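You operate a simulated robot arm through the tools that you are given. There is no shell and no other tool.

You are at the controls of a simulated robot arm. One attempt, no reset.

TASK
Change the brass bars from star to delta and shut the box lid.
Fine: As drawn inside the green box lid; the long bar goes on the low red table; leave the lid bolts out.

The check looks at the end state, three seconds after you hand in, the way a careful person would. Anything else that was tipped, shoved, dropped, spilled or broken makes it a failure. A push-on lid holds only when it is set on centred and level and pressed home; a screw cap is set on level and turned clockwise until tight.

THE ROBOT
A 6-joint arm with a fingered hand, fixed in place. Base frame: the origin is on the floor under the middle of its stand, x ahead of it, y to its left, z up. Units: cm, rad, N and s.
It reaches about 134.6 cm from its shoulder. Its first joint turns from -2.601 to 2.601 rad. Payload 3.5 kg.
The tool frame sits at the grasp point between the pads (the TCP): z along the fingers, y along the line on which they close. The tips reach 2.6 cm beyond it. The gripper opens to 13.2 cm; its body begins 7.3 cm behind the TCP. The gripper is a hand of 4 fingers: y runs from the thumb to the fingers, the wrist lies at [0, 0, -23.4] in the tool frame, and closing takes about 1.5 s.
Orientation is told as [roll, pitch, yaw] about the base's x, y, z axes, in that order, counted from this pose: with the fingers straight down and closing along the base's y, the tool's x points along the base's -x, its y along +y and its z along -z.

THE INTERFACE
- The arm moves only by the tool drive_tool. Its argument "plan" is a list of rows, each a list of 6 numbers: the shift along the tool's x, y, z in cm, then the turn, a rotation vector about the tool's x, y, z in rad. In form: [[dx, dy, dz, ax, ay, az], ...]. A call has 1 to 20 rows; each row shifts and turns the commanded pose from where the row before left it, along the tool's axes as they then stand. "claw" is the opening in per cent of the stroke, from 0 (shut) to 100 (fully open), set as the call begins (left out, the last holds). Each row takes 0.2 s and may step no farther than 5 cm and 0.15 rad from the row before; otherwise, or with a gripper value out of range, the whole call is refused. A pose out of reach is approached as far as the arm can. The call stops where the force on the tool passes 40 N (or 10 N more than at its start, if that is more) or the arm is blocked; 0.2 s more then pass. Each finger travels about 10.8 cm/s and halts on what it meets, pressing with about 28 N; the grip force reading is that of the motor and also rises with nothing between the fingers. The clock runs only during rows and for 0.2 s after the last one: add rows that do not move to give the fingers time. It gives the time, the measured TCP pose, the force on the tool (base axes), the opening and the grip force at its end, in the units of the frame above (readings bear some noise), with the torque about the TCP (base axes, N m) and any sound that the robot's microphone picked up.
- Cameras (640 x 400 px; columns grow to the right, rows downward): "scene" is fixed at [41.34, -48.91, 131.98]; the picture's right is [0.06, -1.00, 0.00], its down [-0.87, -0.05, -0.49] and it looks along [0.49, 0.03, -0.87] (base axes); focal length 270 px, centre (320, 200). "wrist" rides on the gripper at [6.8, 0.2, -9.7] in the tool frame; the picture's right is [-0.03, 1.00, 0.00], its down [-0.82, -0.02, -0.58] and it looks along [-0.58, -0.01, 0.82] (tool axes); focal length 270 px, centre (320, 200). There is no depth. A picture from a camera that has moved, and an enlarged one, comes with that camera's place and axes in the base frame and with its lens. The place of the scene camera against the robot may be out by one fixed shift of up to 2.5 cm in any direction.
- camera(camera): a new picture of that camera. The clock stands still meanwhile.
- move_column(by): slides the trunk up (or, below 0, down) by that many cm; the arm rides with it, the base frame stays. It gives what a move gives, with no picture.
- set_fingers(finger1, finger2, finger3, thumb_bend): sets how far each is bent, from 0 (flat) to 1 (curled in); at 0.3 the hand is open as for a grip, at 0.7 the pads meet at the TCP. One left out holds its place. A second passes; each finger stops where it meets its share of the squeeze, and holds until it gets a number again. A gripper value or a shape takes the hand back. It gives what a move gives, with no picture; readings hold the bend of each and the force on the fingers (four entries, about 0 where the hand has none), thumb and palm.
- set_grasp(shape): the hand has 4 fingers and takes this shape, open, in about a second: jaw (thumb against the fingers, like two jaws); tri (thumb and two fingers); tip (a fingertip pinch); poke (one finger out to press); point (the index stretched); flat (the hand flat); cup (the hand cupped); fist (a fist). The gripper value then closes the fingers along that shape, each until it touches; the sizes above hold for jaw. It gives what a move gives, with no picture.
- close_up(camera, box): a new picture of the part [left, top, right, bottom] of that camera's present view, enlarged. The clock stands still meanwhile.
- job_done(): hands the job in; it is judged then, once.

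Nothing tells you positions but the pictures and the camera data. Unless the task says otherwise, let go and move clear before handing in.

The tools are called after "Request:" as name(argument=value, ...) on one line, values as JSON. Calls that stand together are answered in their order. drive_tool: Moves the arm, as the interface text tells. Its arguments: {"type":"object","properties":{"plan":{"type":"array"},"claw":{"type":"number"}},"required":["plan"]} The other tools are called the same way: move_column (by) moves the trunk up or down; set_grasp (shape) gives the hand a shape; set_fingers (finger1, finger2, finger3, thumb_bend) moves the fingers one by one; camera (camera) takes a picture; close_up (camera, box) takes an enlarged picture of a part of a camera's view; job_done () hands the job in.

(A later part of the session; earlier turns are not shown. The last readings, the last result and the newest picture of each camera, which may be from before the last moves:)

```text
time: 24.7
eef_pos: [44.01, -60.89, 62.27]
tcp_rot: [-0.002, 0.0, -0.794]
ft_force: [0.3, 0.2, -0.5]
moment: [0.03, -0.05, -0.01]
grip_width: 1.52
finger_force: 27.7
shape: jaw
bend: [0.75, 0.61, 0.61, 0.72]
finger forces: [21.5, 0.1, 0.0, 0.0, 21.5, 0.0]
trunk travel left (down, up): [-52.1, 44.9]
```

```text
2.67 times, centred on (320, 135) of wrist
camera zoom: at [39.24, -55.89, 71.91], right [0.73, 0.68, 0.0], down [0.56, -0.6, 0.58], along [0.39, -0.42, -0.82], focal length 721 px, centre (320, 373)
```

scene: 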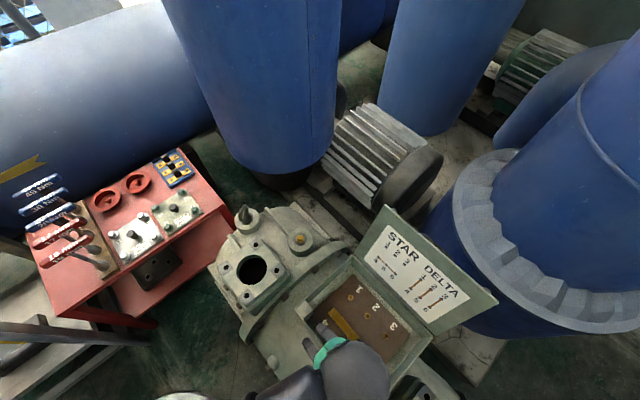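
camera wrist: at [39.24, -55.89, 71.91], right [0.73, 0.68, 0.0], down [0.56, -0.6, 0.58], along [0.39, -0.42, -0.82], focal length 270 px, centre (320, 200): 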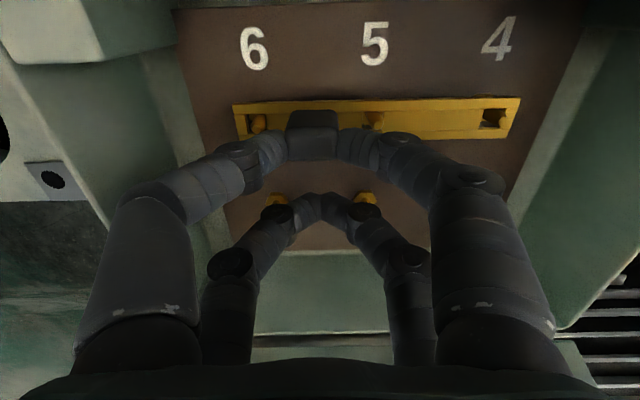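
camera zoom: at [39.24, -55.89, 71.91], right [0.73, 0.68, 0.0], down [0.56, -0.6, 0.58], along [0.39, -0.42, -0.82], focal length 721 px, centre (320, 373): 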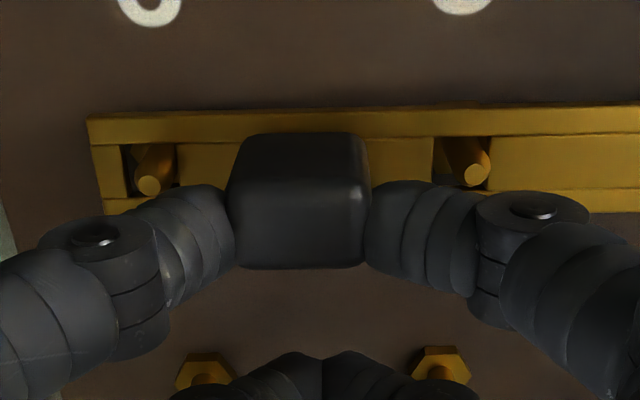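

The near pair has actually closed on the knob (≈21 N each). I'll zoom to see how the bar sits now.

Request:
close_up(camera="wrist", box=[400, 60, 560, 160])

Request:
close_up(camera="wrist", box=[210, 80, 402, 200])

```text
4.00 times, centred on (480, 110) of wrist
camera zoom: at [39.24, -55.89, 71.91], right [0.73, 0.68, 0.0], down [0.56, -0.6, 0.58], along [0.39, -0.42, -0.82], focal length 1081 px, centre (-320, 560)
```

zoom: 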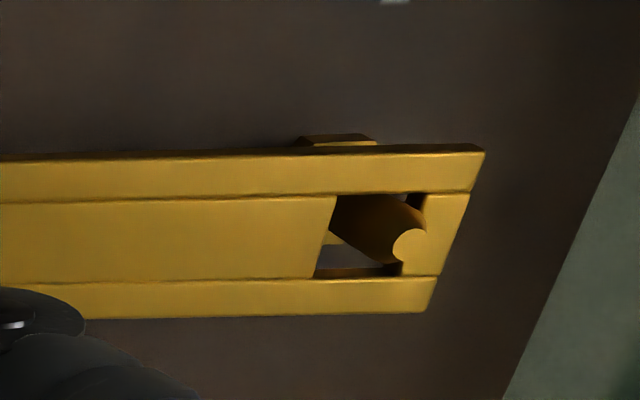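

```text
3.33 times, centred on (306, 140) of wrist
camera zoom: at [39.24, -55.89, 71.91], right [0.73, 0.68, 0.0], down [0.56, -0.6, 0.58], along [0.39, -0.42, -0.82], focal length 901 px, centre (367, 400)
```

zoom: 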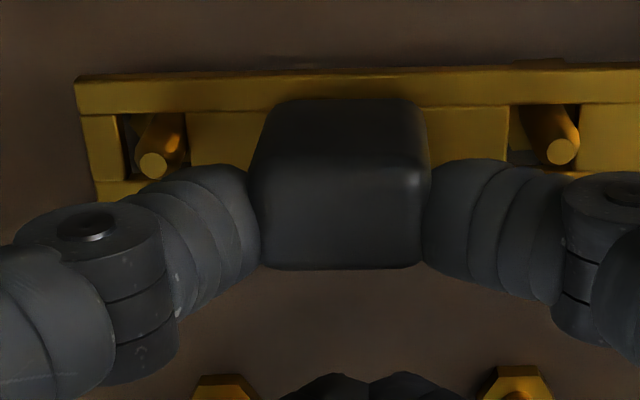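

The bar is gripped by its knob and already ~1 cm up, still over the pins. I'll firm up the grip explicitly, then lift.

Request:
drive_tool(plan=[[0, 0, 0, 0, 0, 0], [0, 0, 0, 0, 0, 0], [0, 0, 0, 0, 0, 0], [0, 0, 0, 0, 0, 0]], claw=0)

Request:
close_up(camera="wrist", box=[200, 60, 440, 210])

```text
time: 25.7
eef_pos: [43.87, -60.82, 62.17]
tcp_rot: [0.001, 0.0, -0.796]
ft_force: [-0.1, 0.2, -0.1]
moment: [-0.03, -0.02, -0.01]
grip_width: 1.54
finger_force: 27.9
shape: jaw
bend: [0.75, 0.61, 0.61, 0.72]
finger forces: [21.5, 0.1, 0.0, 0.0, 21.6, 0.0]
trunk travel left (down, up): [-52.1, 44.9]
```

```text
2.67 times, centred on (320, 135) of wrist
camera zoom: at [39.24, -55.91, 71.92], right [0.73, 0.68, 0.0], down [0.56, -0.6, 0.58], along [0.39, -0.42, -0.82], focal length 721 px, centre (320, 373)
```

zoom: 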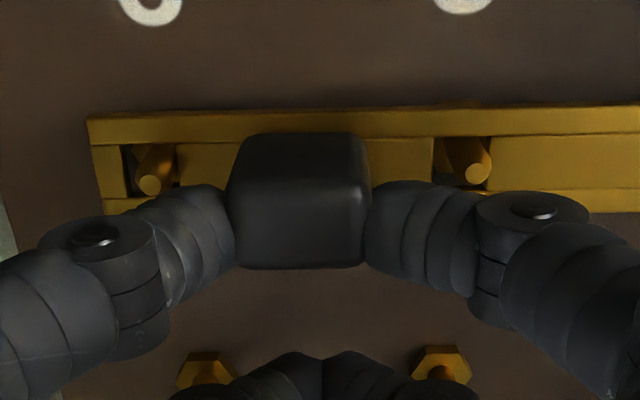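

Bar gripped firmly. Plan: lift it, carry it (same yaw) to the free strip at the right end of the red table (about [83,-8]), checking with the wrist camera first. Lifting with the trunk.

Request:
move_column(by=4)

Request:
camera(camera="wrist")

```text
time: 26.6
eef_pos: [44.04, -60.82, 66.3]
tcp_rot: [0.002, 0.001, -0.797]
ft_force: [-0.6, -0.8, -1.3]
moment: [-0.03, -0.01, 0.01]
grip_width: 1.5
finger_force: 27.9
shape: jaw
bend: [0.75, 0.61, 0.61, 0.72]
finger forces: [21.5, 0.1, 0.1, 0.0, 21.5, 0.0]
trunk travel left (down, up): [-56.1, 40.9]
```

```text
taken
camera wrist: at [39.24, -55.91, 75.92], right [0.73, 0.68, 0.0], down [0.56, -0.6, 0.58], along [0.39, -0.42, -0.82], focal length 270 px, centre (320, 200)
```

wrist: 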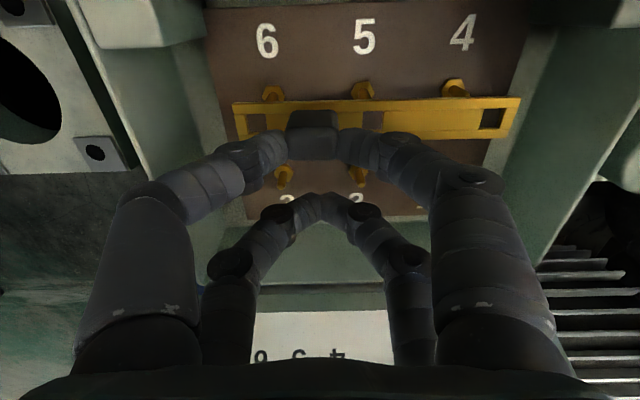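

The bar is clear of the pins and level. Lifting further and then carrying toward the table in the air.

Request:
move_column(by=14)

Request:
drive_tool(plan=[[0, 0, 0, 0, 0, 0], [0.4, 4.6, 0, 0, 0, 0], [0.4, 4.6, 0, 0, 0, 0], [0.4, 4.6, 0, 0, 0, 0], [0.4, 4.6, 0, 0, 0, 0], [0.4, 4.6, 0, 0, 0, 0], [0.4, 4.6, 0, 0, 0, 0], [0, 0, 0, 0, 0, 0]])

Request:
camera(camera="wrist")

Request:
camera(camera="scene")

```text
time: 28.2
eef_pos: [43.89, -60.87, 80.28]
tcp_rot: [-0.001, 0.001, -0.795]
ft_force: [-0.2, 1.0, -1.0]
moment: [0.02, 0.03, -0.01]
grip_width: 1.52
finger_force: 27.9
shape: jaw
bend: [0.75, 0.61, 0.61, 0.72]
finger forces: [21.4, 0.0, 0.0, 0.0, 21.5, 0.1]
trunk travel left (down, up): [-70.1, 26.9]
```

```text
time: 30.0
eef_pos: [61.88, -39.59, 80.31]
tcp_rot: [-0.001, 0.0, -0.796]
ft_force: [0.0, 0.0, -0.5]
moment: [-0.02, -0.01, 0.01]
grip_width: 1.5
finger_force: 27.8
shape: jaw
bend: [0.75, 0.61, 0.61, 0.72]
finger forces: [21.7, 0.1, 0.1, 0.1, 21.7, 0.0]
out of reach, approached as far as the arm can: row 4
trunk travel left (down, up): [-70.1, 26.9]
```

```text
taken
camera wrist: at [57.21, -34.66, 89.92], right [0.73, 0.68, 0.0], down [0.56, -0.6, 0.58], along [0.39, -0.42, -0.82], focal length 270 px, centre (320, 200)
```

wrist: 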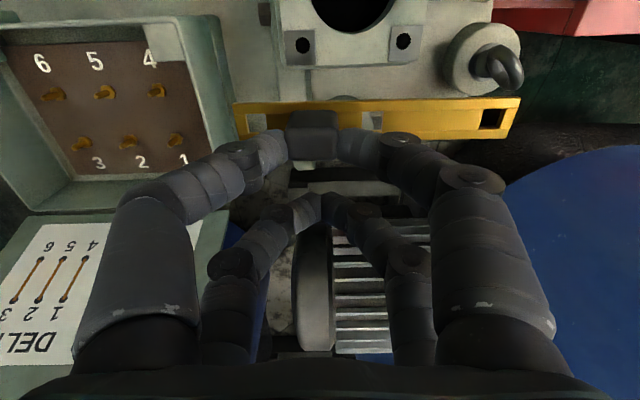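

```text
taken
```

scene: 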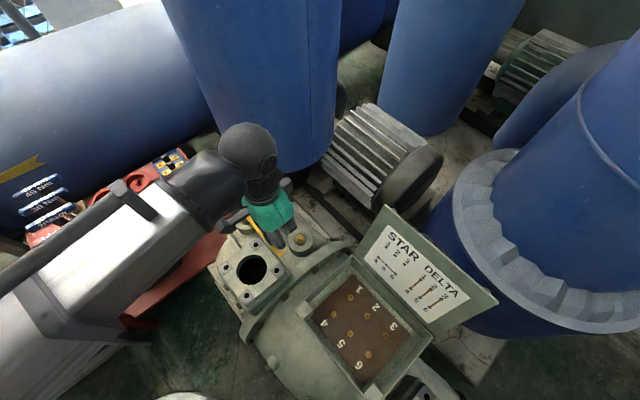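

The bar travels well. Continuing laterally toward the table's right end, staying high, then looking.

Request:
drive_tool(plan=[[0.8, 4.6, 0, 0, 0, 0], [0.8, 4.6, 0, 0, 0, 0], [0.8, 4.6, 0, 0, 0, 0], [0.7, 4.6, 0, 0, 0, 0], [0.7, 4.6, 0, 0, 0, 0], [0.7, 4.6, 0, 0, 0, 0], [0, 0, 0, 0, 0, 0]])

Request:
camera(camera="wrist")

Request:
camera(camera="scene")

```text
time: 31.6
eef_pos: [78.45, -17.35, 80.26]
tcp_rot: [0.001, 0.001, -0.795]
ft_force: [0.3, -0.7, -0.5]
moment: [-0.02, -0.04, 0.01]
grip_width: 1.53
finger_force: 28.4
shape: jaw
bend: [0.75, 0.61, 0.61, 0.72]
finger forces: [21.6, 0.0, 0.0, 0.0, 21.7, 0.0]
out of reach, approached as far as the arm can: row 2
trunk travel left (down, up): [-70.1, 26.9]
```

```text
taken
camera wrist: at [73.75, -12.4, 89.91], right [0.73, 0.68, 0.0], down [0.56, -0.6, 0.58], along [0.39, -0.42, -0.82], focal length 270 px, centre (320, 200)
```

wrist: 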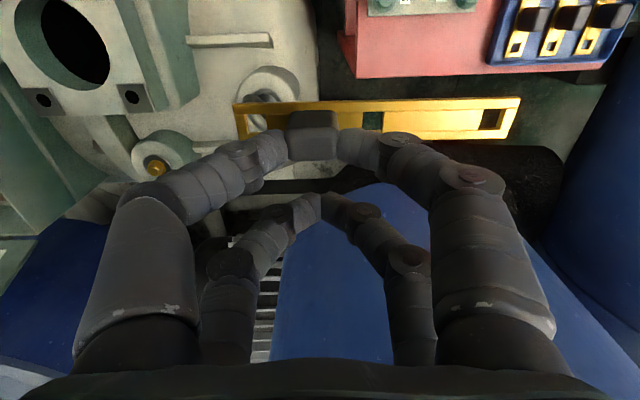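

```text
taken
```

scene: 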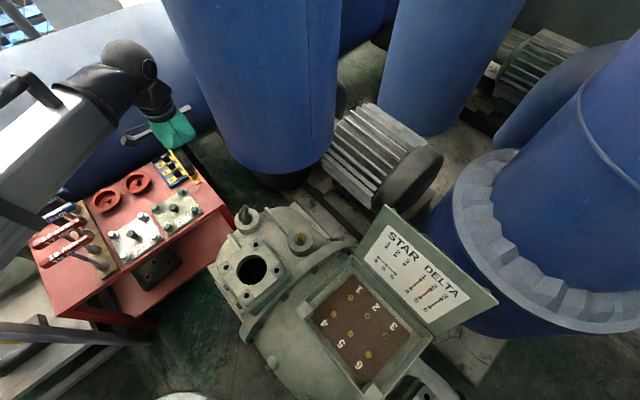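

Request:
close_up(camera="wrist", box=[330, 0, 640, 160])

Request:
close_up(camera="scene", box=[0, 20, 260, 220])

```text
2.06 times, centred on (485, 80) of wrist
camera zoom: at [73.75, -12.4, 89.91], right [0.73, 0.68, 0.0], down [0.56, -0.6, 0.58], along [0.39, -0.42, -0.82], focal length 558 px, centre (-21, 448)
```

zoom: 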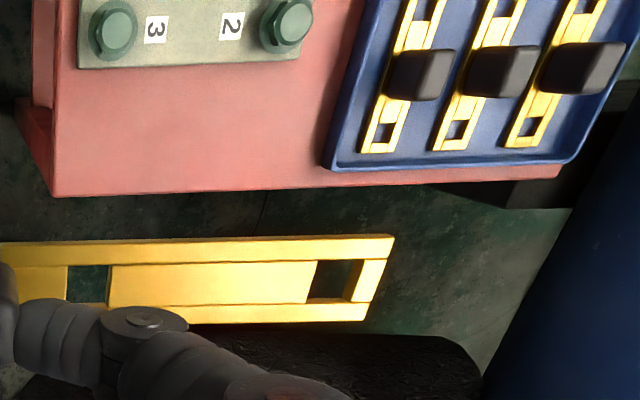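

```text
2.00 times, centred on (130, 120) of scene
camera zoom: at [41.34, -48.91, 131.98], right [0.06, -1.0, 0.0], down [-0.87, -0.05, -0.49], along [0.49, 0.03, -0.87], focal length 539 px, centre (700, 360)
```

zoom: 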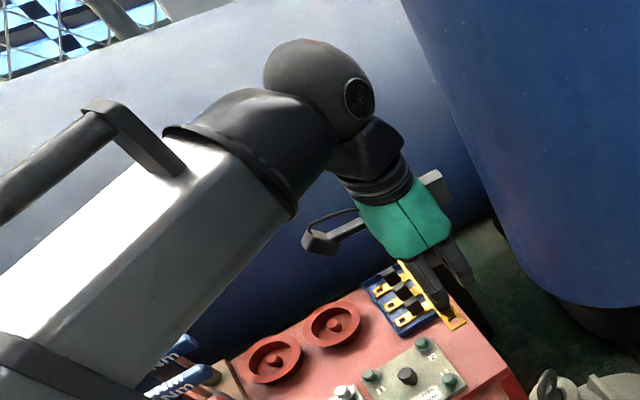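

The free strip at the right end of the table top is ~7 × 17.5 cm, at z≈49.5; bar (14.5 cm) fits along it. I'll shift over it and lower to about 12 cm above, then check.

Request:
drive_tool(plan=[[0.19, 3.62, 0, 0, 0, 0], [0.19, 3.62, 0, 0, 0, 0], [0.19, 3.62, 0, 0, 0, -0.01], [0, 0, 0, 0, 0, 0]])

Request:
move_column(by=-16)

Request:
camera(camera="wrist")

Request:
camera(camera="scene")

```text
time: 32.6
eef_pos: [85.88, -9.39, 80.19]
tcp_rot: [-0.001, 0.001, -0.785]
ft_force: [0.7, 0.3, -1.5]
moment: [0.02, -0.01, 0.0]
grip_width: 1.52
finger_force: 28.5
shape: jaw
bend: [0.75, 0.61, 0.61, 0.72]
finger forces: [21.7, 0.0, 0.1, 0.0, 21.6, 0.0]
trunk travel left (down, up): [-70.1, 26.9]
```

```text
time: 34.5
eef_pos: [85.87, -9.53, 64.21]
tcp_rot: [-0.001, 0.0, -0.785]
ft_force: [0.0, 0.5, -0.7]
moment: [0.0, -0.03, 0.0]
grip_width: 1.56
finger_force: 27.6
shape: jaw
bend: [0.75, 0.61, 0.61, 0.72]
finger forces: [21.8, 0.1, 0.0, 0.1, 21.8, 0.0]
trunk travel left (down, up): [-54.1, 42.9]
```

```text
taken
camera wrist: at [81.04, -4.52, 73.92], right [0.72, 0.69, 0.0], down [0.56, -0.59, 0.58], along [0.4, -0.42, -0.82], focal length 270 px, centre (320, 200)
```

wrist: 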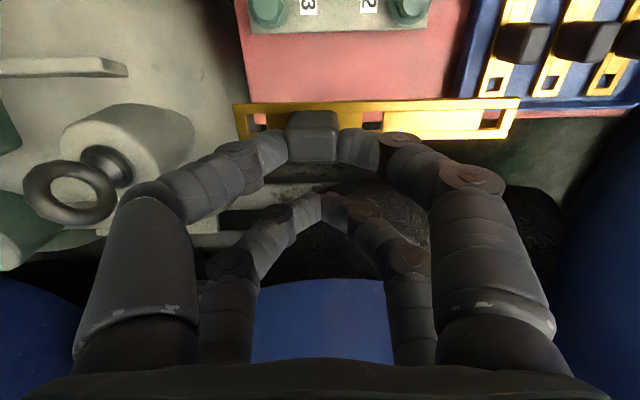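

```text
taken
```

scene: 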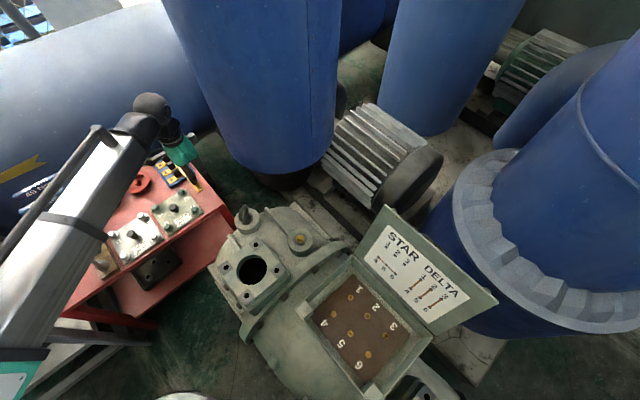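

Request:
close_up(camera="wrist", box=[220, 0, 640, 170])

Request:
close_up(camera="scene", box=[120, 120, 248, 220])

```text
1.52 times, centred on (430, 85) of wrist
camera zoom: at [81.04, -4.52, 73.92], right [0.72, 0.69, 0.0], down [0.56, -0.59, 0.58], along [0.4, -0.42, -0.82], focal length 412 px, centre (152, 375)
```

zoom: 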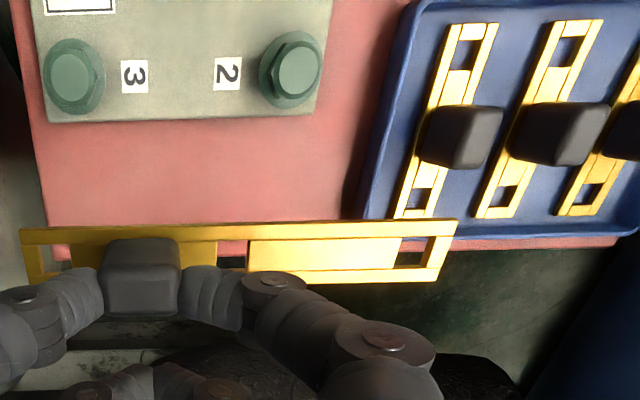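

```text
4.00 times, centred on (184, 170) of scene
camera zoom: at [41.34, -48.91, 131.98], right [0.06, -1.0, 0.0], down [-0.87, -0.05, -0.49], along [0.49, 0.03, -0.87], focal length 1078 px, centre (864, 320)
```

zoom: 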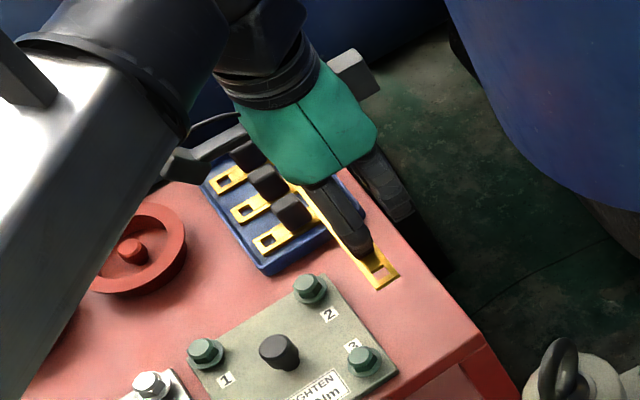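

Bar would lie 1.9–16 cm along the right edge and 3.7 cm in from it, clear of plate and tray. Lowering gently.

Request:
move_column(by=-9)

Request:
camera(camera="wrist")

Request:
close_up(camera="scene", box=[120, 120, 248, 220])

```text
time: 35.7
eef_pos: [85.78, -9.36, 55.26]
tcp_rot: [0.001, 0.001, -0.786]
ft_force: [-0.4, 0.2, -0.9]
moment: [-0.02, 0.03, 0.04]
grip_width: 1.55
finger_force: 27.8
shape: jaw
bend: [0.75, 0.61, 0.61, 0.72]
finger forces: [21.7, 0.1, 0.1, 0.0, 21.8, 0.0]
trunk travel left (down, up): [-45.1, 51.9]
```

```text
taken
camera wrist: at [81.04, -4.52, 64.92], right [0.72, 0.69, 0.0], down [0.56, -0.59, 0.58], along [0.4, -0.42, -0.82], focal length 270 px, centre (320, 200)
```

wrist: 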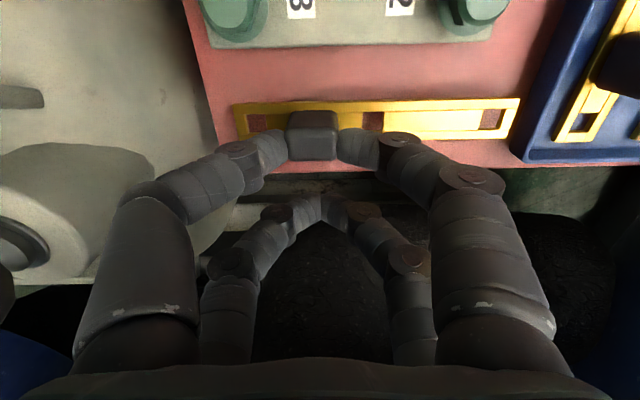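

```text
4.00 times, centred on (184, 170) of scene
camera zoom: at [41.34, -48.91, 131.98], right [0.06, -1.0, 0.0], down [-0.87, -0.05, -0.49], along [0.49, 0.03, -0.87], focal length 1078 px, centre (864, 320)
```

zoom: 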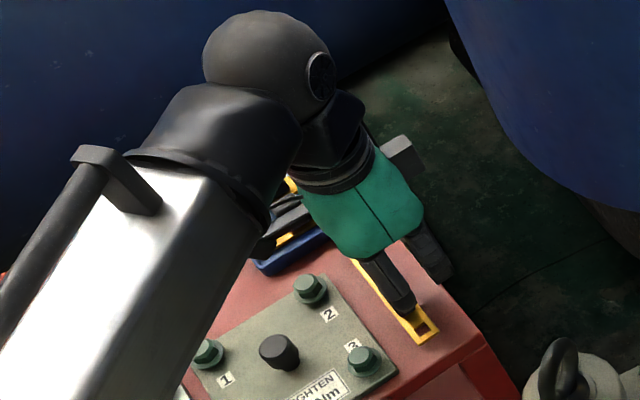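

Request:
move_column(by=-0.8)

Request:
move_column(by=-0.4)

```text
time: 36.3
eef_pos: [85.85, -9.35, 54.53]
tcp_rot: [0.0, 0.003, -0.785]
ft_force: [-1.4, -0.1, -0.2]
moment: [0.0, 0.05, 0.01]
grip_width: 1.53
finger_force: 28.1
shape: jaw
bend: [0.75, 0.61, 0.61, 0.72]
finger forces: [21.8, 0.0, 0.1, 0.1, 21.9, 0.0]
trunk travel left (down, up): [-44.3, 52.7]
```

```text
time: 36.8
eef_pos: [85.8, -9.43, 54.32]
tcp_rot: [0.001, -0.002, -0.786]
ft_force: [1.8, -0.9, 20.6]
moment: [0.17, 0.32, 0.0]
grip_width: 1.58
finger_force: 27.9
shape: jaw
bend: [0.75, 0.61, 0.61, 0.73]
finger forces: [27.5, 0.0, 0.0, 0.0, 26.6, 0.1]
trunk travel left (down, up): [-43.9, 53.1]
```

Contact at TCP z≈54.3 (20 N): the bar is on the table. Relieve slightly, open, and look.

Request:
move_column(by=0.2)

Request:
drive_tool(plan=[[0, 0, 0, 0, 0, 0], [0, 0, 0, 0, 0, 0], [0, 0, 0, 0, 0, 0], [0, 0, 0, 0, 0, 0]], claw=30)

Request:
camera(camera="wrist")

```text
time: 37.3
eef_pos: [85.68, -9.31, 54.26]
tcp_rot: [0.0, 0.0, -0.787]
ft_force: [0.4, -0.8, 9.1]
moment: [0.09, 0.16, -0.01]
grip_width: 1.55
finger_force: 27.9
shape: jaw
bend: [0.75, 0.61, 0.61, 0.73]
finger forces: [25.7, 0.0, 0.0, 0.0, 25.4, 0.1]
trunk travel left (down, up): [-44.1, 52.9]
```

```text
time: 38.3
eef_pos: [85.8, -9.37, 54.33]
tcp_rot: [0.001, 0.001, -0.785]
ft_force: [-0.3, -0.8, 0.4]
moment: [-0.04, -0.03, 0.01]
grip_width: 3.95
finger_force: 0.0
shape: jaw
bend: [0.74, 0.74, 0.74, 0.7]
finger forces: [0.0, 0.0, 0.1, 0.0, 0.0, 0.1]
trunk travel left (down, up): [-44.1, 52.9]
```

```text
taken
camera wrist: at [81.04, -4.52, 63.92], right [0.72, 0.69, 0.0], down [0.56, -0.59, 0.58], along [0.4, -0.42, -0.82], focal length 270 px, centre (320, 200)
```

wrist: 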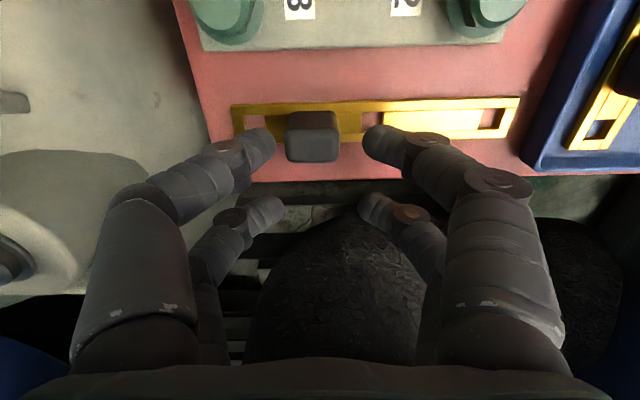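

Released; the long bar lies flat on the table. Raising, then turning the hand 90° for the tray bars.

Request:
move_column(by=16)

Request:
drive_tool(plan=[[0, 0, 0, 0, 0, -0.143], [0, 0, 0, 0, 0, -0.143], [0, 0, 0, 0, 0, -0.143], [0, 0, 0, 0, 0, -0.143], [0, 0, 0, 0, 0, -0.143], [0, 0, 0, 0, 0, -0.143], [0, 0, 0, 0, 0, -0.143], [0, 0, 0, 0, 0, -0.143], [0, 0, 0, 0, 0, -0.143], [0, 0, 0, 0, 0, -0.143], [0, 0, 0, 0, 0, -0.14], [0, 0, 0, 0, 0, 0]])

Request:
camera(camera="wrist")

Request:
camera(camera="scene")

```text
time: 40.1
eef_pos: [85.8, -9.43, 70.23]
tcp_rot: [0.0, 0.001, -0.786]
ft_force: [0.5, 0.1, -0.5]
moment: [0.0, -0.04, 0.01]
grip_width: 3.94
finger_force: 0.0
shape: jaw
bend: [0.74, 0.74, 0.74, 0.7]
finger forces: [0.0, 0.0, 0.1, 0.1, 0.1, 0.1]
trunk travel left (down, up): [-60.1, 36.9]
```

```text
time: 42.8
eef_pos: [85.75, -9.29, 70.22]
tcp_rot: [-0.001, 0.001, 0.784]
ft_force: [-0.2, 0.3, -0.2]
moment: [-0.05, -0.01, 0.01]
grip_width: 3.95
finger_force: 0.0
shape: jaw
bend: [0.74, 0.74, 0.74, 0.7]
finger forces: [0.1, 0.0, 0.0, 0.1, 0.0, 0.1]
trunk travel left (down, up): [-60.1, 36.9]
```

```text
taken
camera wrist: at [80.74, -14.19, 79.92], right [-0.69, 0.72, 0.0], down [0.59, 0.56, 0.58], along [0.42, 0.4, -0.82], focal length 270 px, centre (320, 200)
```

wrist: 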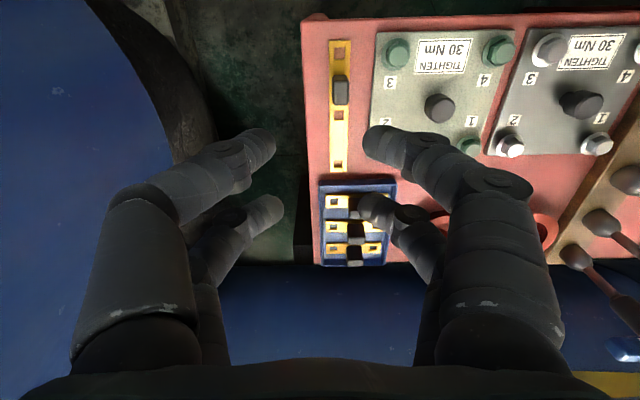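

```text
taken
```

scene: 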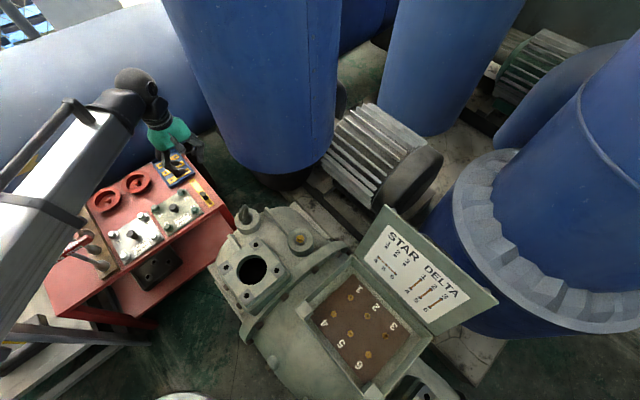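

The long bar rests neatly along the table's right edge. A big blue tank stands just behind the tray, so I'll approach cautiously: first hover over the near part of the tray and look.

Request:
drive_tool(plan=[[-3.5, 0.9, 0, 0, 0, 0], [-3.5, 0.9, 0, 0, 0, 0], [-3.4, 0.9, 0, 0, 0, 0], [-3.4, 0.9, 0, 0, 0, 0], [0, 0, 0, 0, 0, 0]])

Request:
camera(camera="wrist")

Request:
camera(camera="scene")

```text
time: 44.0
eef_pos: [93.05, 2.68, 70.29]
tcp_rot: [0.0, -0.002, 0.784]
ft_force: [-0.5, 0.2, 0.0]
moment: [0.02, 0.0, -0.04]
grip_width: 3.95
finger_force: 0.1
shape: jaw
bend: [0.74, 0.74, 0.74, 0.7]
finger forces: [0.0, 0.1, 0.1, 0.0, 0.0, 0.0]
trunk travel left (down, up): [-60.1, 36.9]
```

```text
taken
camera wrist: at [88.07, -2.19, 79.92], right [-0.69, 0.73, 0.0], down [0.59, 0.56, 0.58], along [0.42, 0.4, -0.82], focal length 270 px, centre (320, 200)
```

wrist: 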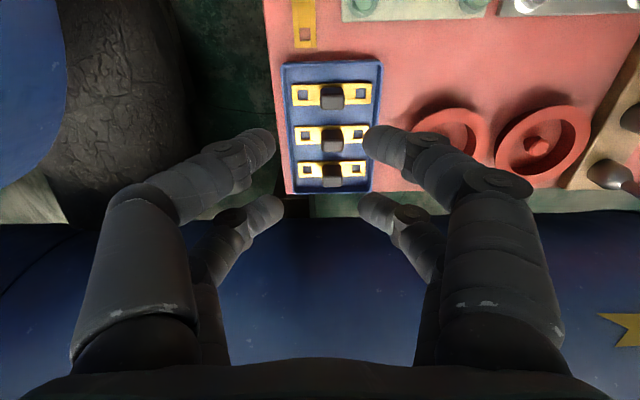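

```text
taken
```

scene: 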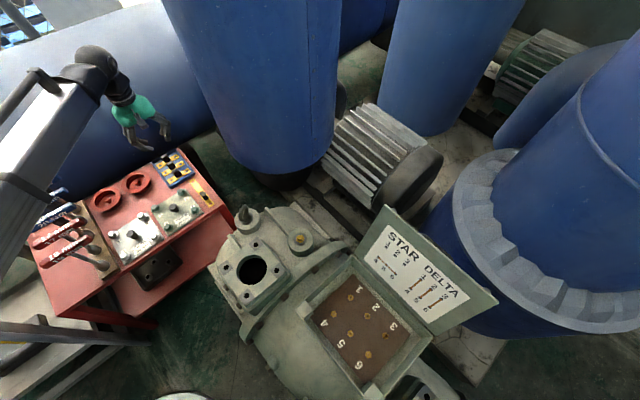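

Request:
close_up(camera="wrist", box=[264, 50, 400, 210])

Request:
close_up(camera="scene", box=[60, 60, 220, 210])

```text
2.50 times, centred on (332, 130) of wrist
camera zoom: at [88.07, -2.19, 79.92], right [-0.69, 0.73, 0.0], down [0.59, 0.56, 0.58], along [0.42, 0.4, -0.82], focal length 676 px, centre (290, 375)
```

zoom: 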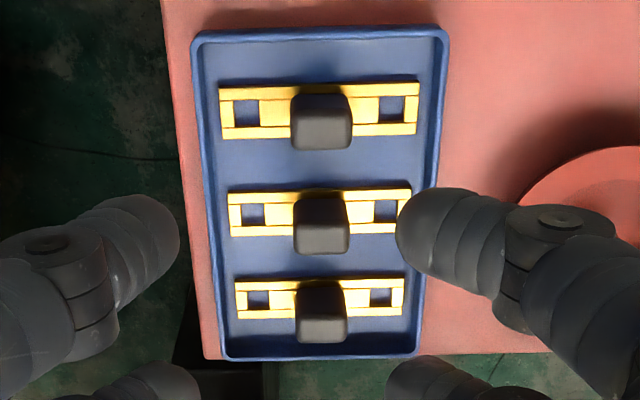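

```text
2.67 times, centred on (140, 135) of scene
camera zoom: at [41.34, -48.91, 131.98], right [0.06, -1.0, 0.0], down [-0.87, -0.05, -0.49], along [0.49, 0.03, -0.87], focal length 719 px, centre (800, 373)
```

zoom: 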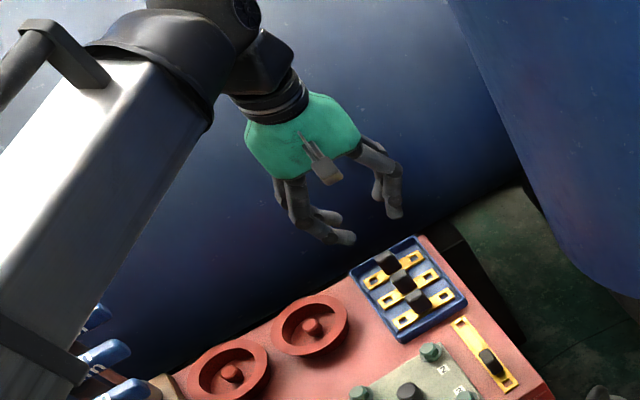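

Bars in the tray: centres ≈[92.4,4.0], [95.5,7.1], [98.7,10.3], tops z≈50.75, aligned with the hand; the tank is ~8 cm beyond the last bar, so vertical pickup is fine. Taking the farthest bar first: move over it and lower part-way.

Request:
drive_tool(plan=[[-3.8, 0.5, 0, 0, 0, 0], [-3.8, 0.5, 0, 0, 0, 0], [-3.75, 0.4, 0, 0, 0, 0], [0, 0, 0, 0, 0, 0]], claw=32)

Request:
move_column(by=-9)

Request:
camera(camera="wrist")

Request:
close_up(camera="wrist", box=[200, 40, 440, 190])

Request:
camera(camera="scene")

```text
time: 45.0
eef_pos: [99.92, 11.71, 70.22]
tcp_rot: [-0.002, 0.002, 0.784]
ft_force: [0.5, 0.2, -0.1]
moment: [0.02, -0.01, -0.01]
grip_width: 4.18
finger_force: 0.1
shape: jaw
bend: [0.74, 0.74, 0.74, 0.7]
finger forces: [0.0, 0.0, 0.1, 0.0, 0.0, 0.0]
trunk travel left (down, up): [-60.1, 36.9]
```

```text
time: 46.2
eef_pos: [99.9, 11.76, 61.25]
tcp_rot: [-0.001, 0.0, 0.784]
ft_force: [0.5, -0.2, -0.2]
moment: [0.0, 0.01, -0.02]
grip_width: 4.18
finger_force: 0.1
shape: jaw
bend: [0.74, 0.74, 0.74, 0.7]
finger forces: [0.0, 0.0, 0.0, 0.0, 0.1, 0.0]
trunk travel left (down, up): [-51.1, 45.9]
```

```text
taken
camera wrist: at [94.88, 6.94, 70.93], right [-0.69, 0.73, 0.0], down [0.59, 0.56, 0.58], along [0.42, 0.4, -0.82], focal length 270 px, centre (320, 200)
```

wrist: 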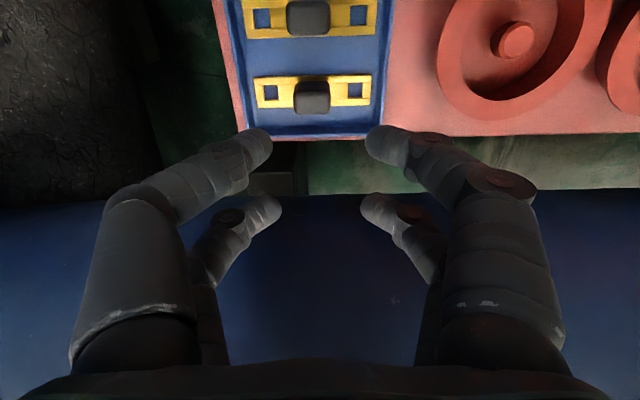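

```text
2.67 times, centred on (320, 115) of wrist
camera zoom: at [94.88, 6.94, 70.93], right [-0.69, 0.73, 0.0], down [0.59, 0.56, 0.58], along [0.42, 0.4, -0.82], focal length 721 px, centre (320, 427)
```

zoom: 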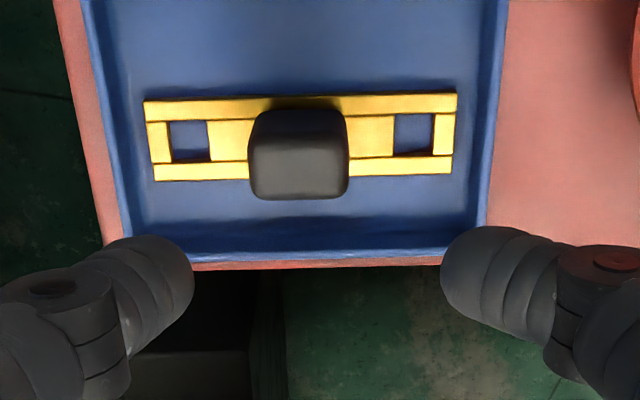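

```text
taken
```

scene: 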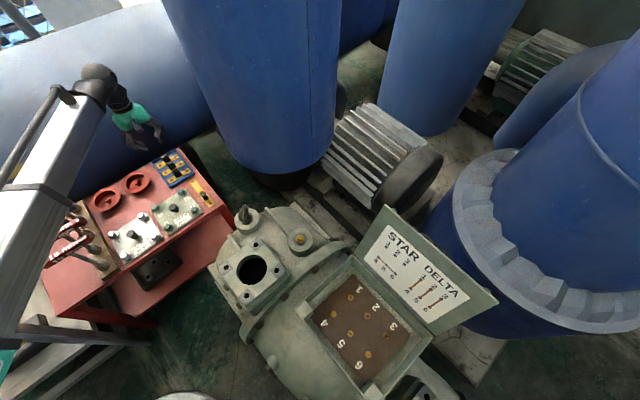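

Knob sits at tool (2.0,-0.3), well lined up with the near pair. Small nudge and lower to grasp height z≈54.7.

Request:
drive_tool(plan=[[0, -0.25, 0, 0, 0, 0], [0, 0, 0, 0, 0, 0]])

Request:
move_column(by=-6.3)

Request:
camera(camera="wrist")

Request:
close_up(camera="wrist", box=[200, 60, 440, 210])

```text
time: 46.8
eef_pos: [100.13, 11.54, 61.1]
tcp_rot: [-0.001, 0.0, 0.783]
ft_force: [0.5, -0.5, -0.1]
moment: [-0.01, 0.02, 0.0]
grip_width: 4.17
finger_force: 0.0
shape: jaw
bend: [0.74, 0.74, 0.74, 0.7]
finger forces: [0.0, 0.1, 0.0, 0.0, 0.0, 0.0]
trunk travel left (down, up): [-51.1, 45.9]
```

```text
time: 47.8
eef_pos: [100.0, 11.65, 54.91]
tcp_rot: [-0.003, -0.001, 0.784]
ft_force: [-0.3, 0.4, -0.8]
moment: [-0.02, -0.02, -0.03]
grip_width: 4.18
finger_force: 0.0
shape: jaw
bend: [0.74, 0.74, 0.74, 0.7]
finger forces: [0.0, 0.0, 0.0, 0.0, 0.0, 0.0]
trunk travel left (down, up): [-44.8, 52.2]
```

```text
taken
camera wrist: at [95.04, 6.83, 64.62], right [-0.69, 0.73, 0.0], down [0.59, 0.56, 0.58], along [0.42, 0.4, -0.82], focal length 270 px, centre (320, 200)
```

wrist: 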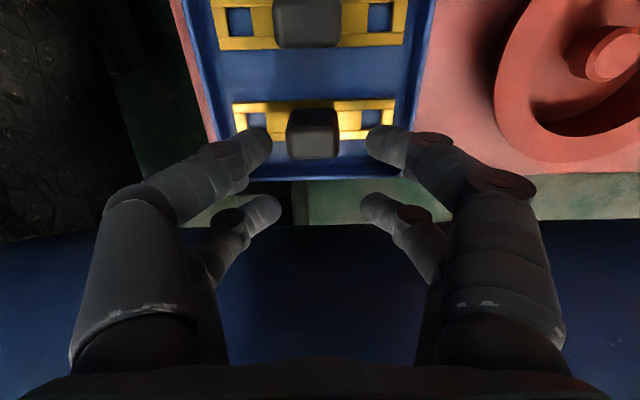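

```text
2.67 times, centred on (320, 135) of wrist
camera zoom: at [95.04, 6.83, 64.62], right [-0.69, 0.73, 0.0], down [0.59, 0.56, 0.58], along [0.42, 0.4, -0.82], focal length 721 px, centre (320, 373)
```

zoom: 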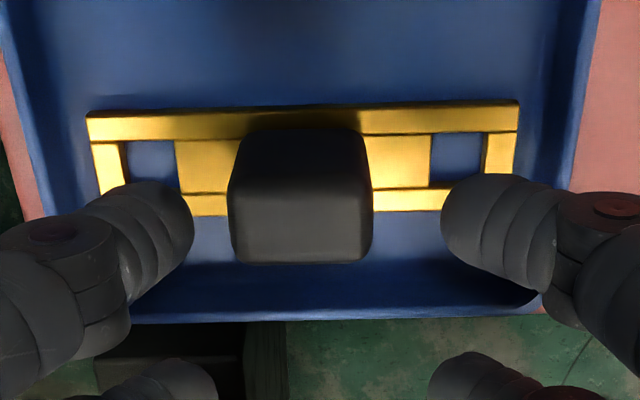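

Request:
drive_tool(plan=[[0, -0.3, 0, 0, 0, 0], [0, 0, 0, 0, 0, 0], [0, 0, 0, 0, 0, 0]])

Request:
drive_tool(plan=[[0, 0, 0, 0, 0, 0], [0, 0, 0, 0, 0, 0], [0, 0, 0, 0, 0, 0], [0, 0, 0, 0, 0, 0], [0, 0, 0, 0, 0, 0], [0, 0, 0, 0, 0, 0], [0, 0, 0, 0, 0, 0]], claw=0)

Request:
close_up(camera="wrist", box=[200, 60, 440, 210])

```text
time: 48.6
eef_pos: [100.3, 11.51, 54.91]
tcp_rot: [0.0, 0.001, 0.782]
ft_force: [0.4, -0.5, -0.1]
moment: [0.0, -0.01, 0.0]
grip_width: 4.21
finger_force: 0.0
shape: jaw
bend: [0.74, 0.74, 0.74, 0.7]
finger forces: [0.0, 0.0, 0.1, 0.0, 0.0, 0.0]
trunk travel left (down, up): [-44.8, 52.2]
```

```text
time: 50.2
eef_pos: [100.24, 11.44, 54.94]
tcp_rot: [0.001, 0.0, 0.783]
ft_force: [-0.7, -0.3, -0.9]
moment: [0.01, -0.05, -0.04]
grip_width: 0.77
finger_force: 28.5
shape: jaw
bend: [0.73, 0.62, 0.62, 0.7]
finger forces: [25.0, 0.0, 0.0, 0.0, 25.0, 0.0]
trunk travel left (down, up): [-44.8, 52.2]
```

```text
2.67 times, centred on (320, 135) of wrist
camera zoom: at [95.28, 6.73, 64.62], right [-0.69, 0.73, 0.0], down [0.59, 0.56, 0.58], along [0.42, 0.4, -0.82], focal length 721 px, centre (320, 373)
```

zoom: 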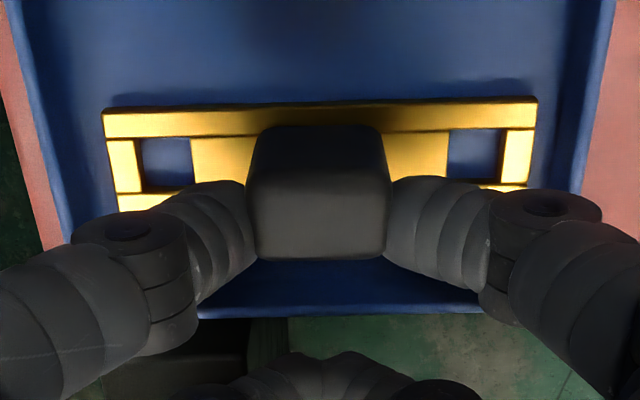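

Gripped (25 N each side). Lifting a little to check.

Request:
move_column(by=6)

Request:
close_up(camera="wrist", box=[200, 0, 440, 210])

```text
time: 51.2
eef_pos: [100.29, 11.53, 60.87]
tcp_rot: [0.001, -0.001, 0.783]
ft_force: [0.3, 0.1, -1.0]
moment: [0.01, -0.01, 0.02]
grip_width: 0.77
finger_force: 28.2
shape: jaw
bend: [0.73, 0.62, 0.62, 0.7]
finger forces: [25.0, 0.1, 0.1, 0.0, 24.9, 0.0]
trunk travel left (down, up): [-50.8, 46.2]
```

```text
1.90 times, centred on (320, 105) of wrist
camera zoom: at [95.28, 6.73, 70.62], right [-0.69, 0.73, 0.0], down [0.59, 0.56, 0.58], along [0.42, 0.4, -0.82], focal length 515 px, centre (320, 381)
```

zoom: 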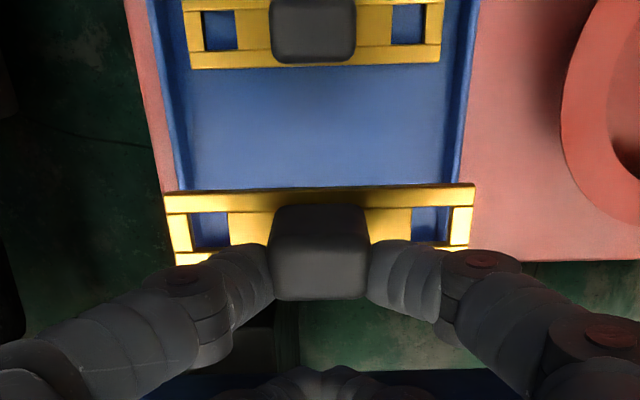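

Bar 1 lifts cleanly. Raising to z≈80 and carrying it over to the box, above studs 3–6 (target TCP ≈[44.1,-62.4]).

Request:
move_column(by=19)

Request:
drive_tool(plan=[[4.6, -0.636, 0, 0, 0, 0], [4.6, -0.636, 0, 0, 0, 0], [4.6, -0.636, 0, 0, 0, 0], [4.6, -0.636, 0, 0, 0, 0], [4.6, -0.636, 0, 0, 0, 0], [4.6, -0.636, 0, 0, 0, 0], [4.6, -0.636, 0, 0, 0, 0], [4.6, -0.636, 0, 0, 0, 0], [4.6, -0.636, 0, 0, 0, 0], [4.6, -0.636, 0, 0, 0, 0]])

Request:
camera(camera="scene")

Request:
camera(camera="wrist")

```text
time: 53.3
eef_pos: [100.4, 11.43, 79.88]
tcp_rot: [0.001, -0.001, 0.784]
ft_force: [0.0, 0.4, -0.6]
moment: [0.03, 0.02, 0.02]
grip_width: 0.79
finger_force: 28.2
shape: jaw
bend: [0.73, 0.62, 0.62, 0.7]
finger forces: [25.0, 0.1, 0.0, 0.0, 25.0, 0.0]
trunk travel left (down, up): [-69.8, 27.2]
```

```text
time: 55.5
eef_pos: [72.14, -25.1, 79.86]
tcp_rot: [-0.001, -0.001, 0.785]
ft_force: [-0.3, 0.4, -0.8]
moment: [-0.03, -0.04, -0.02]
grip_width: 0.77
finger_force: 28.2
shape: jaw
bend: [0.73, 0.62, 0.62, 0.7]
finger forces: [24.9, 0.0, 0.1, 0.0, 24.9, 0.1]
trunk travel left (down, up): [-69.8, 27.2]
```

```text
taken
```

scene: 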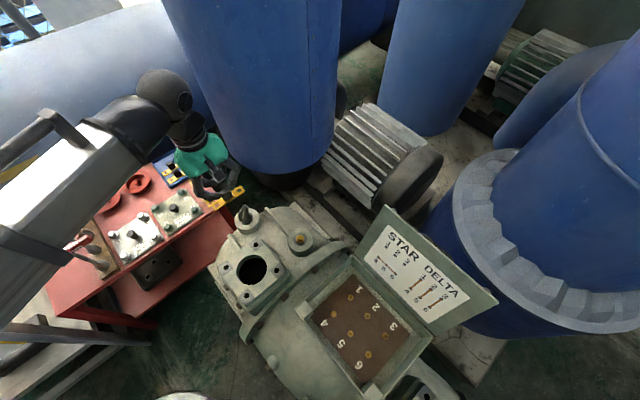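

```text
taken
camera wrist: at [67.08, -29.94, 89.62], right [-0.69, 0.73, 0.0], down [0.59, 0.56, 0.58], along [0.42, 0.4, -0.82], focal length 270 px, centre (320, 200)
```

wrist: 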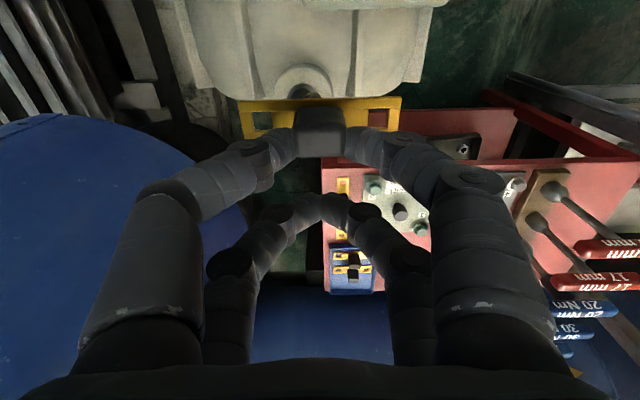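

Transport is going fine. Continuing to above the box.

Request:
drive_tool(plan=[[4.6, -0.636, 0, 0, 0, 0], [4.6, -0.636, 0, 0, 0, 0], [4.6, -0.636, 0, 0, 0, 0], [4.6, -0.636, 0, 0, 0, 0], [4.6, -0.636, 0, 0, 0, 0], [4.6, -0.636, 0, 0, 0, 0], [4.6, -0.636, 0, 0, 0, 0], [4.6, -0.636, 0, 0, 0, 0], [4.6, -0.636, 0, 0, 0, 0], [4.6, -0.636, 0, 0, 0, 0], [0, 0, 0, 0, 0, 0]])

Request:
camera(camera="wrist")

Request:
camera(camera="scene")

```text
time: 57.9
eef_pos: [56.86, -47.52, 79.91]
tcp_rot: [-0.004, 0.026, 0.705]
ft_force: [0.0, 0.1, -0.7]
moment: [0.0, 0.0, 0.01]
grip_width: 0.76
finger_force: 28.0
shape: jaw
bend: [0.73, 0.62, 0.62, 0.7]
finger forces: [24.9, 0.1, 0.0, 0.0, 24.9, 0.0]
out of reach, approached as far as the arm can: row 5, 6, 7, 8, 9, 10
trunk travel left (down, up): [-69.8, 27.2]
```

```text
taken
camera wrist: at [51.66, -51.76, 89.8], right [-0.63, 0.78, -0.01], down [0.64, 0.53, 0.56], along [0.44, 0.35, -0.83], focal length 270 px, centre (320, 200)
```

wrist: 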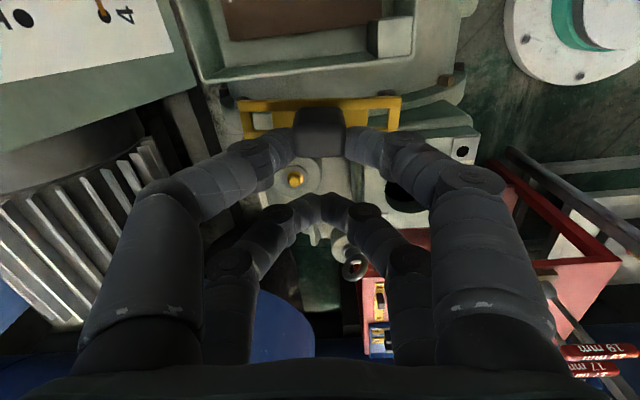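

```text
taken
```

scene: 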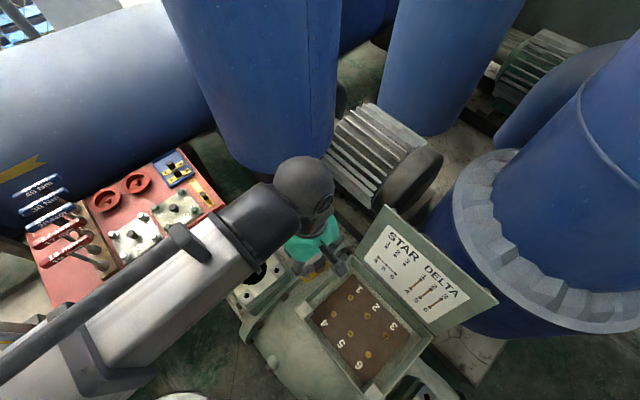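

The wrist hits its yaw limit here: this hand yaw (+0.785) isn't reachable over the box, only about -0.79 is comfortable. So I'll return this bar to its tray slot and regrip the bars with the hand at yaw -0.79 (closing across the knob), which works at both places.

Request:
drive_tool(plan=[[-3, 0.4, 0, 0, 0, 0], [-3, 0.4, 0, 0, 0, 0], [-3, 0.4, 0, 0, 0, 0], [-3, 0.4, 0, 0, 0, 0], [-3, 0.4, 0, 0, 0, 0], [-3, 0.4, 0, 0, 0, 0]])

Request:
camera(camera="scene")

```text
time: 59.3
eef_pos: [68.79, -33.66, 80.0]
tcp_rot: [-0.002, 0.017, 0.735]
ft_force: [-0.1, 0.1, -1.5]
moment: [0.0, -0.01, 0.01]
grip_width: 0.77
finger_force: 28.0
shape: jaw
bend: [0.73, 0.62, 0.62, 0.7]
finger forces: [24.9, 0.0, 0.0, 0.1, 24.9, 0.1]
trunk travel left (down, up): [-69.8, 27.2]
```

```text
taken
```

scene: 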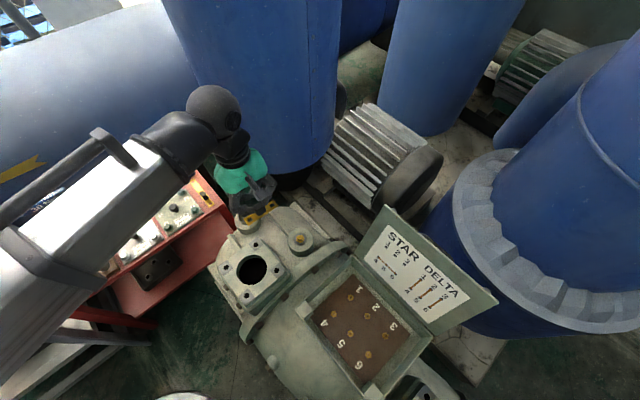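

Request:
drive_tool(plan=[[0, 0, 0, 0, -0.017, -0.049], [-4.52, 0.805, 0, 0, 0, 0], [-4.52, 0.805, 0, 0, 0, 0], [-4.52, 0.805, 0, 0, 0, 0], [-4.52, 0.805, 0, 0, 0, 0], [-4.52, 0.805, 0, 0, 0, 0], [-4.52, 0.805, 0, 0, 0, 0], [-4.52, 0.805, 0, 0, 0, 0], [-4.52, 0.805, 0, 0, 0, 0], [-4.52, 0.805, 0, 0, 0, 0], [-4.52, 0.805, 0, 0, 0, 0], [-4.52, 0.805, 0, 0, 0, 0], [-4.48, 0.805, 0, 0, 0, 0], [0, 0, 0, 0, 0, 0]])

Request:
camera(camera="wrist")

```text
time: 62.3
eef_pos: [100.19, 11.24, 79.85]
tcp_rot: [-0.001, 0.001, 0.783]
ft_force: [-0.4, 0.4, -0.9]
moment: [0.0, -0.04, 0.02]
grip_width: 0.76
finger_force: 28.0
shape: jaw
bend: [0.73, 0.62, 0.62, 0.7]
finger forces: [24.9, 0.0, 0.0, 0.1, 24.8, 0.1]
out of reach, approached as far as the arm can: row 7
trunk travel left (down, up): [-69.8, 27.2]
```

```text
taken
camera wrist: at [95.11, 6.47, 89.6], right [-0.69, 0.73, 0.0], down [0.59, 0.56, 0.58], along [0.42, 0.4, -0.82], focal length 270 px, centre (320, 200)
```

wrist: 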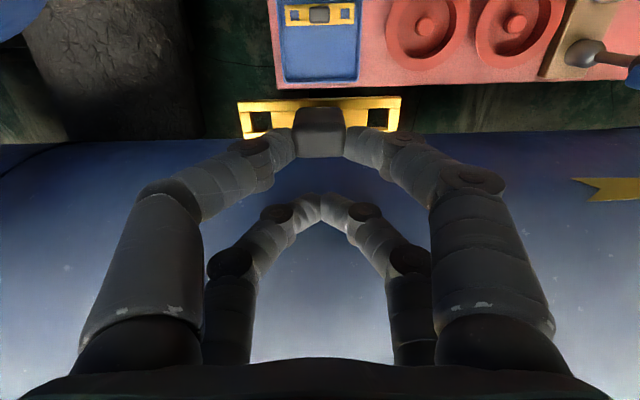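

Request:
drive_tool(plan=[[-0.3, 0.06, 0, 0, 0, 0], [0, 0, 0, 0, 0, 0]])

Request:
move_column(by=-21)

Request:
camera(camera="wrist")

```text
time: 62.9
eef_pos: [100.48, 11.42, 79.93]
tcp_rot: [-0.002, 0.001, 0.784]
ft_force: [0.1, 0.3, -0.1]
moment: [-0.01, 0.05, -0.01]
grip_width: 0.76
finger_force: 28.4
shape: jaw
bend: [0.73, 0.62, 0.62, 0.7]
finger forces: [24.8, 0.1, 0.0, 0.0, 24.8, 0.1]
trunk travel left (down, up): [-69.8, 27.2]
```

```text
time: 65.2
eef_pos: [100.31, 11.43, 58.79]
tcp_rot: [-0.002, -0.001, 0.782]
ft_force: [0.8, 0.0, -0.9]
moment: [0.02, 0.02, -0.01]
grip_width: 0.79
finger_force: 27.5
shape: jaw
bend: [0.73, 0.62, 0.62, 0.7]
finger forces: [24.6, 0.0, 0.1, 0.0, 24.8, 0.1]
trunk travel left (down, up): [-48.8, 48.2]
```

```text
taken
camera wrist: at [95.31, 6.69, 68.62], right [-0.69, 0.73, 0.0], down [0.59, 0.56, 0.58], along [0.42, 0.4, -0.82], focal length 270 px, centre (320, 200)
```

wrist: 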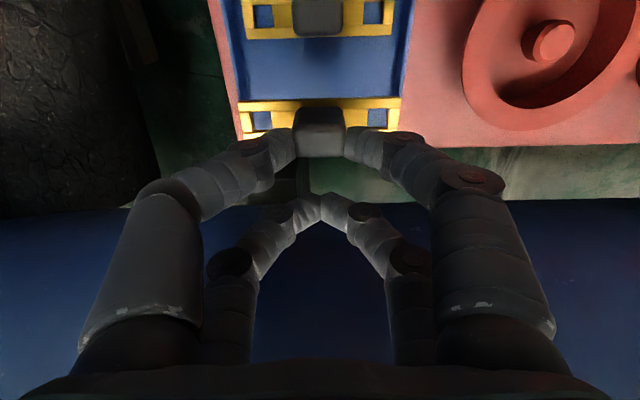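

Request:
move_column(by=-3.6)

Request:
move_column(by=-0.3)

```text
time: 66.0
eef_pos: [100.33, 11.57, 55.38]
tcp_rot: [-0.002, 0.0, 0.783]
ft_force: [-1.3, -0.1, -0.5]
moment: [-0.02, -0.05, -0.01]
grip_width: 0.75
finger_force: 27.7
shape: jaw
bend: [0.73, 0.62, 0.62, 0.7]
finger forces: [24.7, 0.0, 0.1, 0.0, 24.8, 0.0]
trunk travel left (down, up): [-45.2, 51.8]
```

```text
time: 66.5
eef_pos: [100.17, 11.46, 54.91]
tcp_rot: [-0.003, 0.002, 0.783]
ft_force: [0.7, -0.3, -0.4]
moment: [-0.02, -0.01, 0.0]
grip_width: 0.77
finger_force: 27.8
shape: jaw
bend: [0.73, 0.62, 0.62, 0.7]
finger forces: [24.9, 0.0, 0.1, 0.0, 24.7, 0.0]
trunk travel left (down, up): [-44.9, 52.1]
```

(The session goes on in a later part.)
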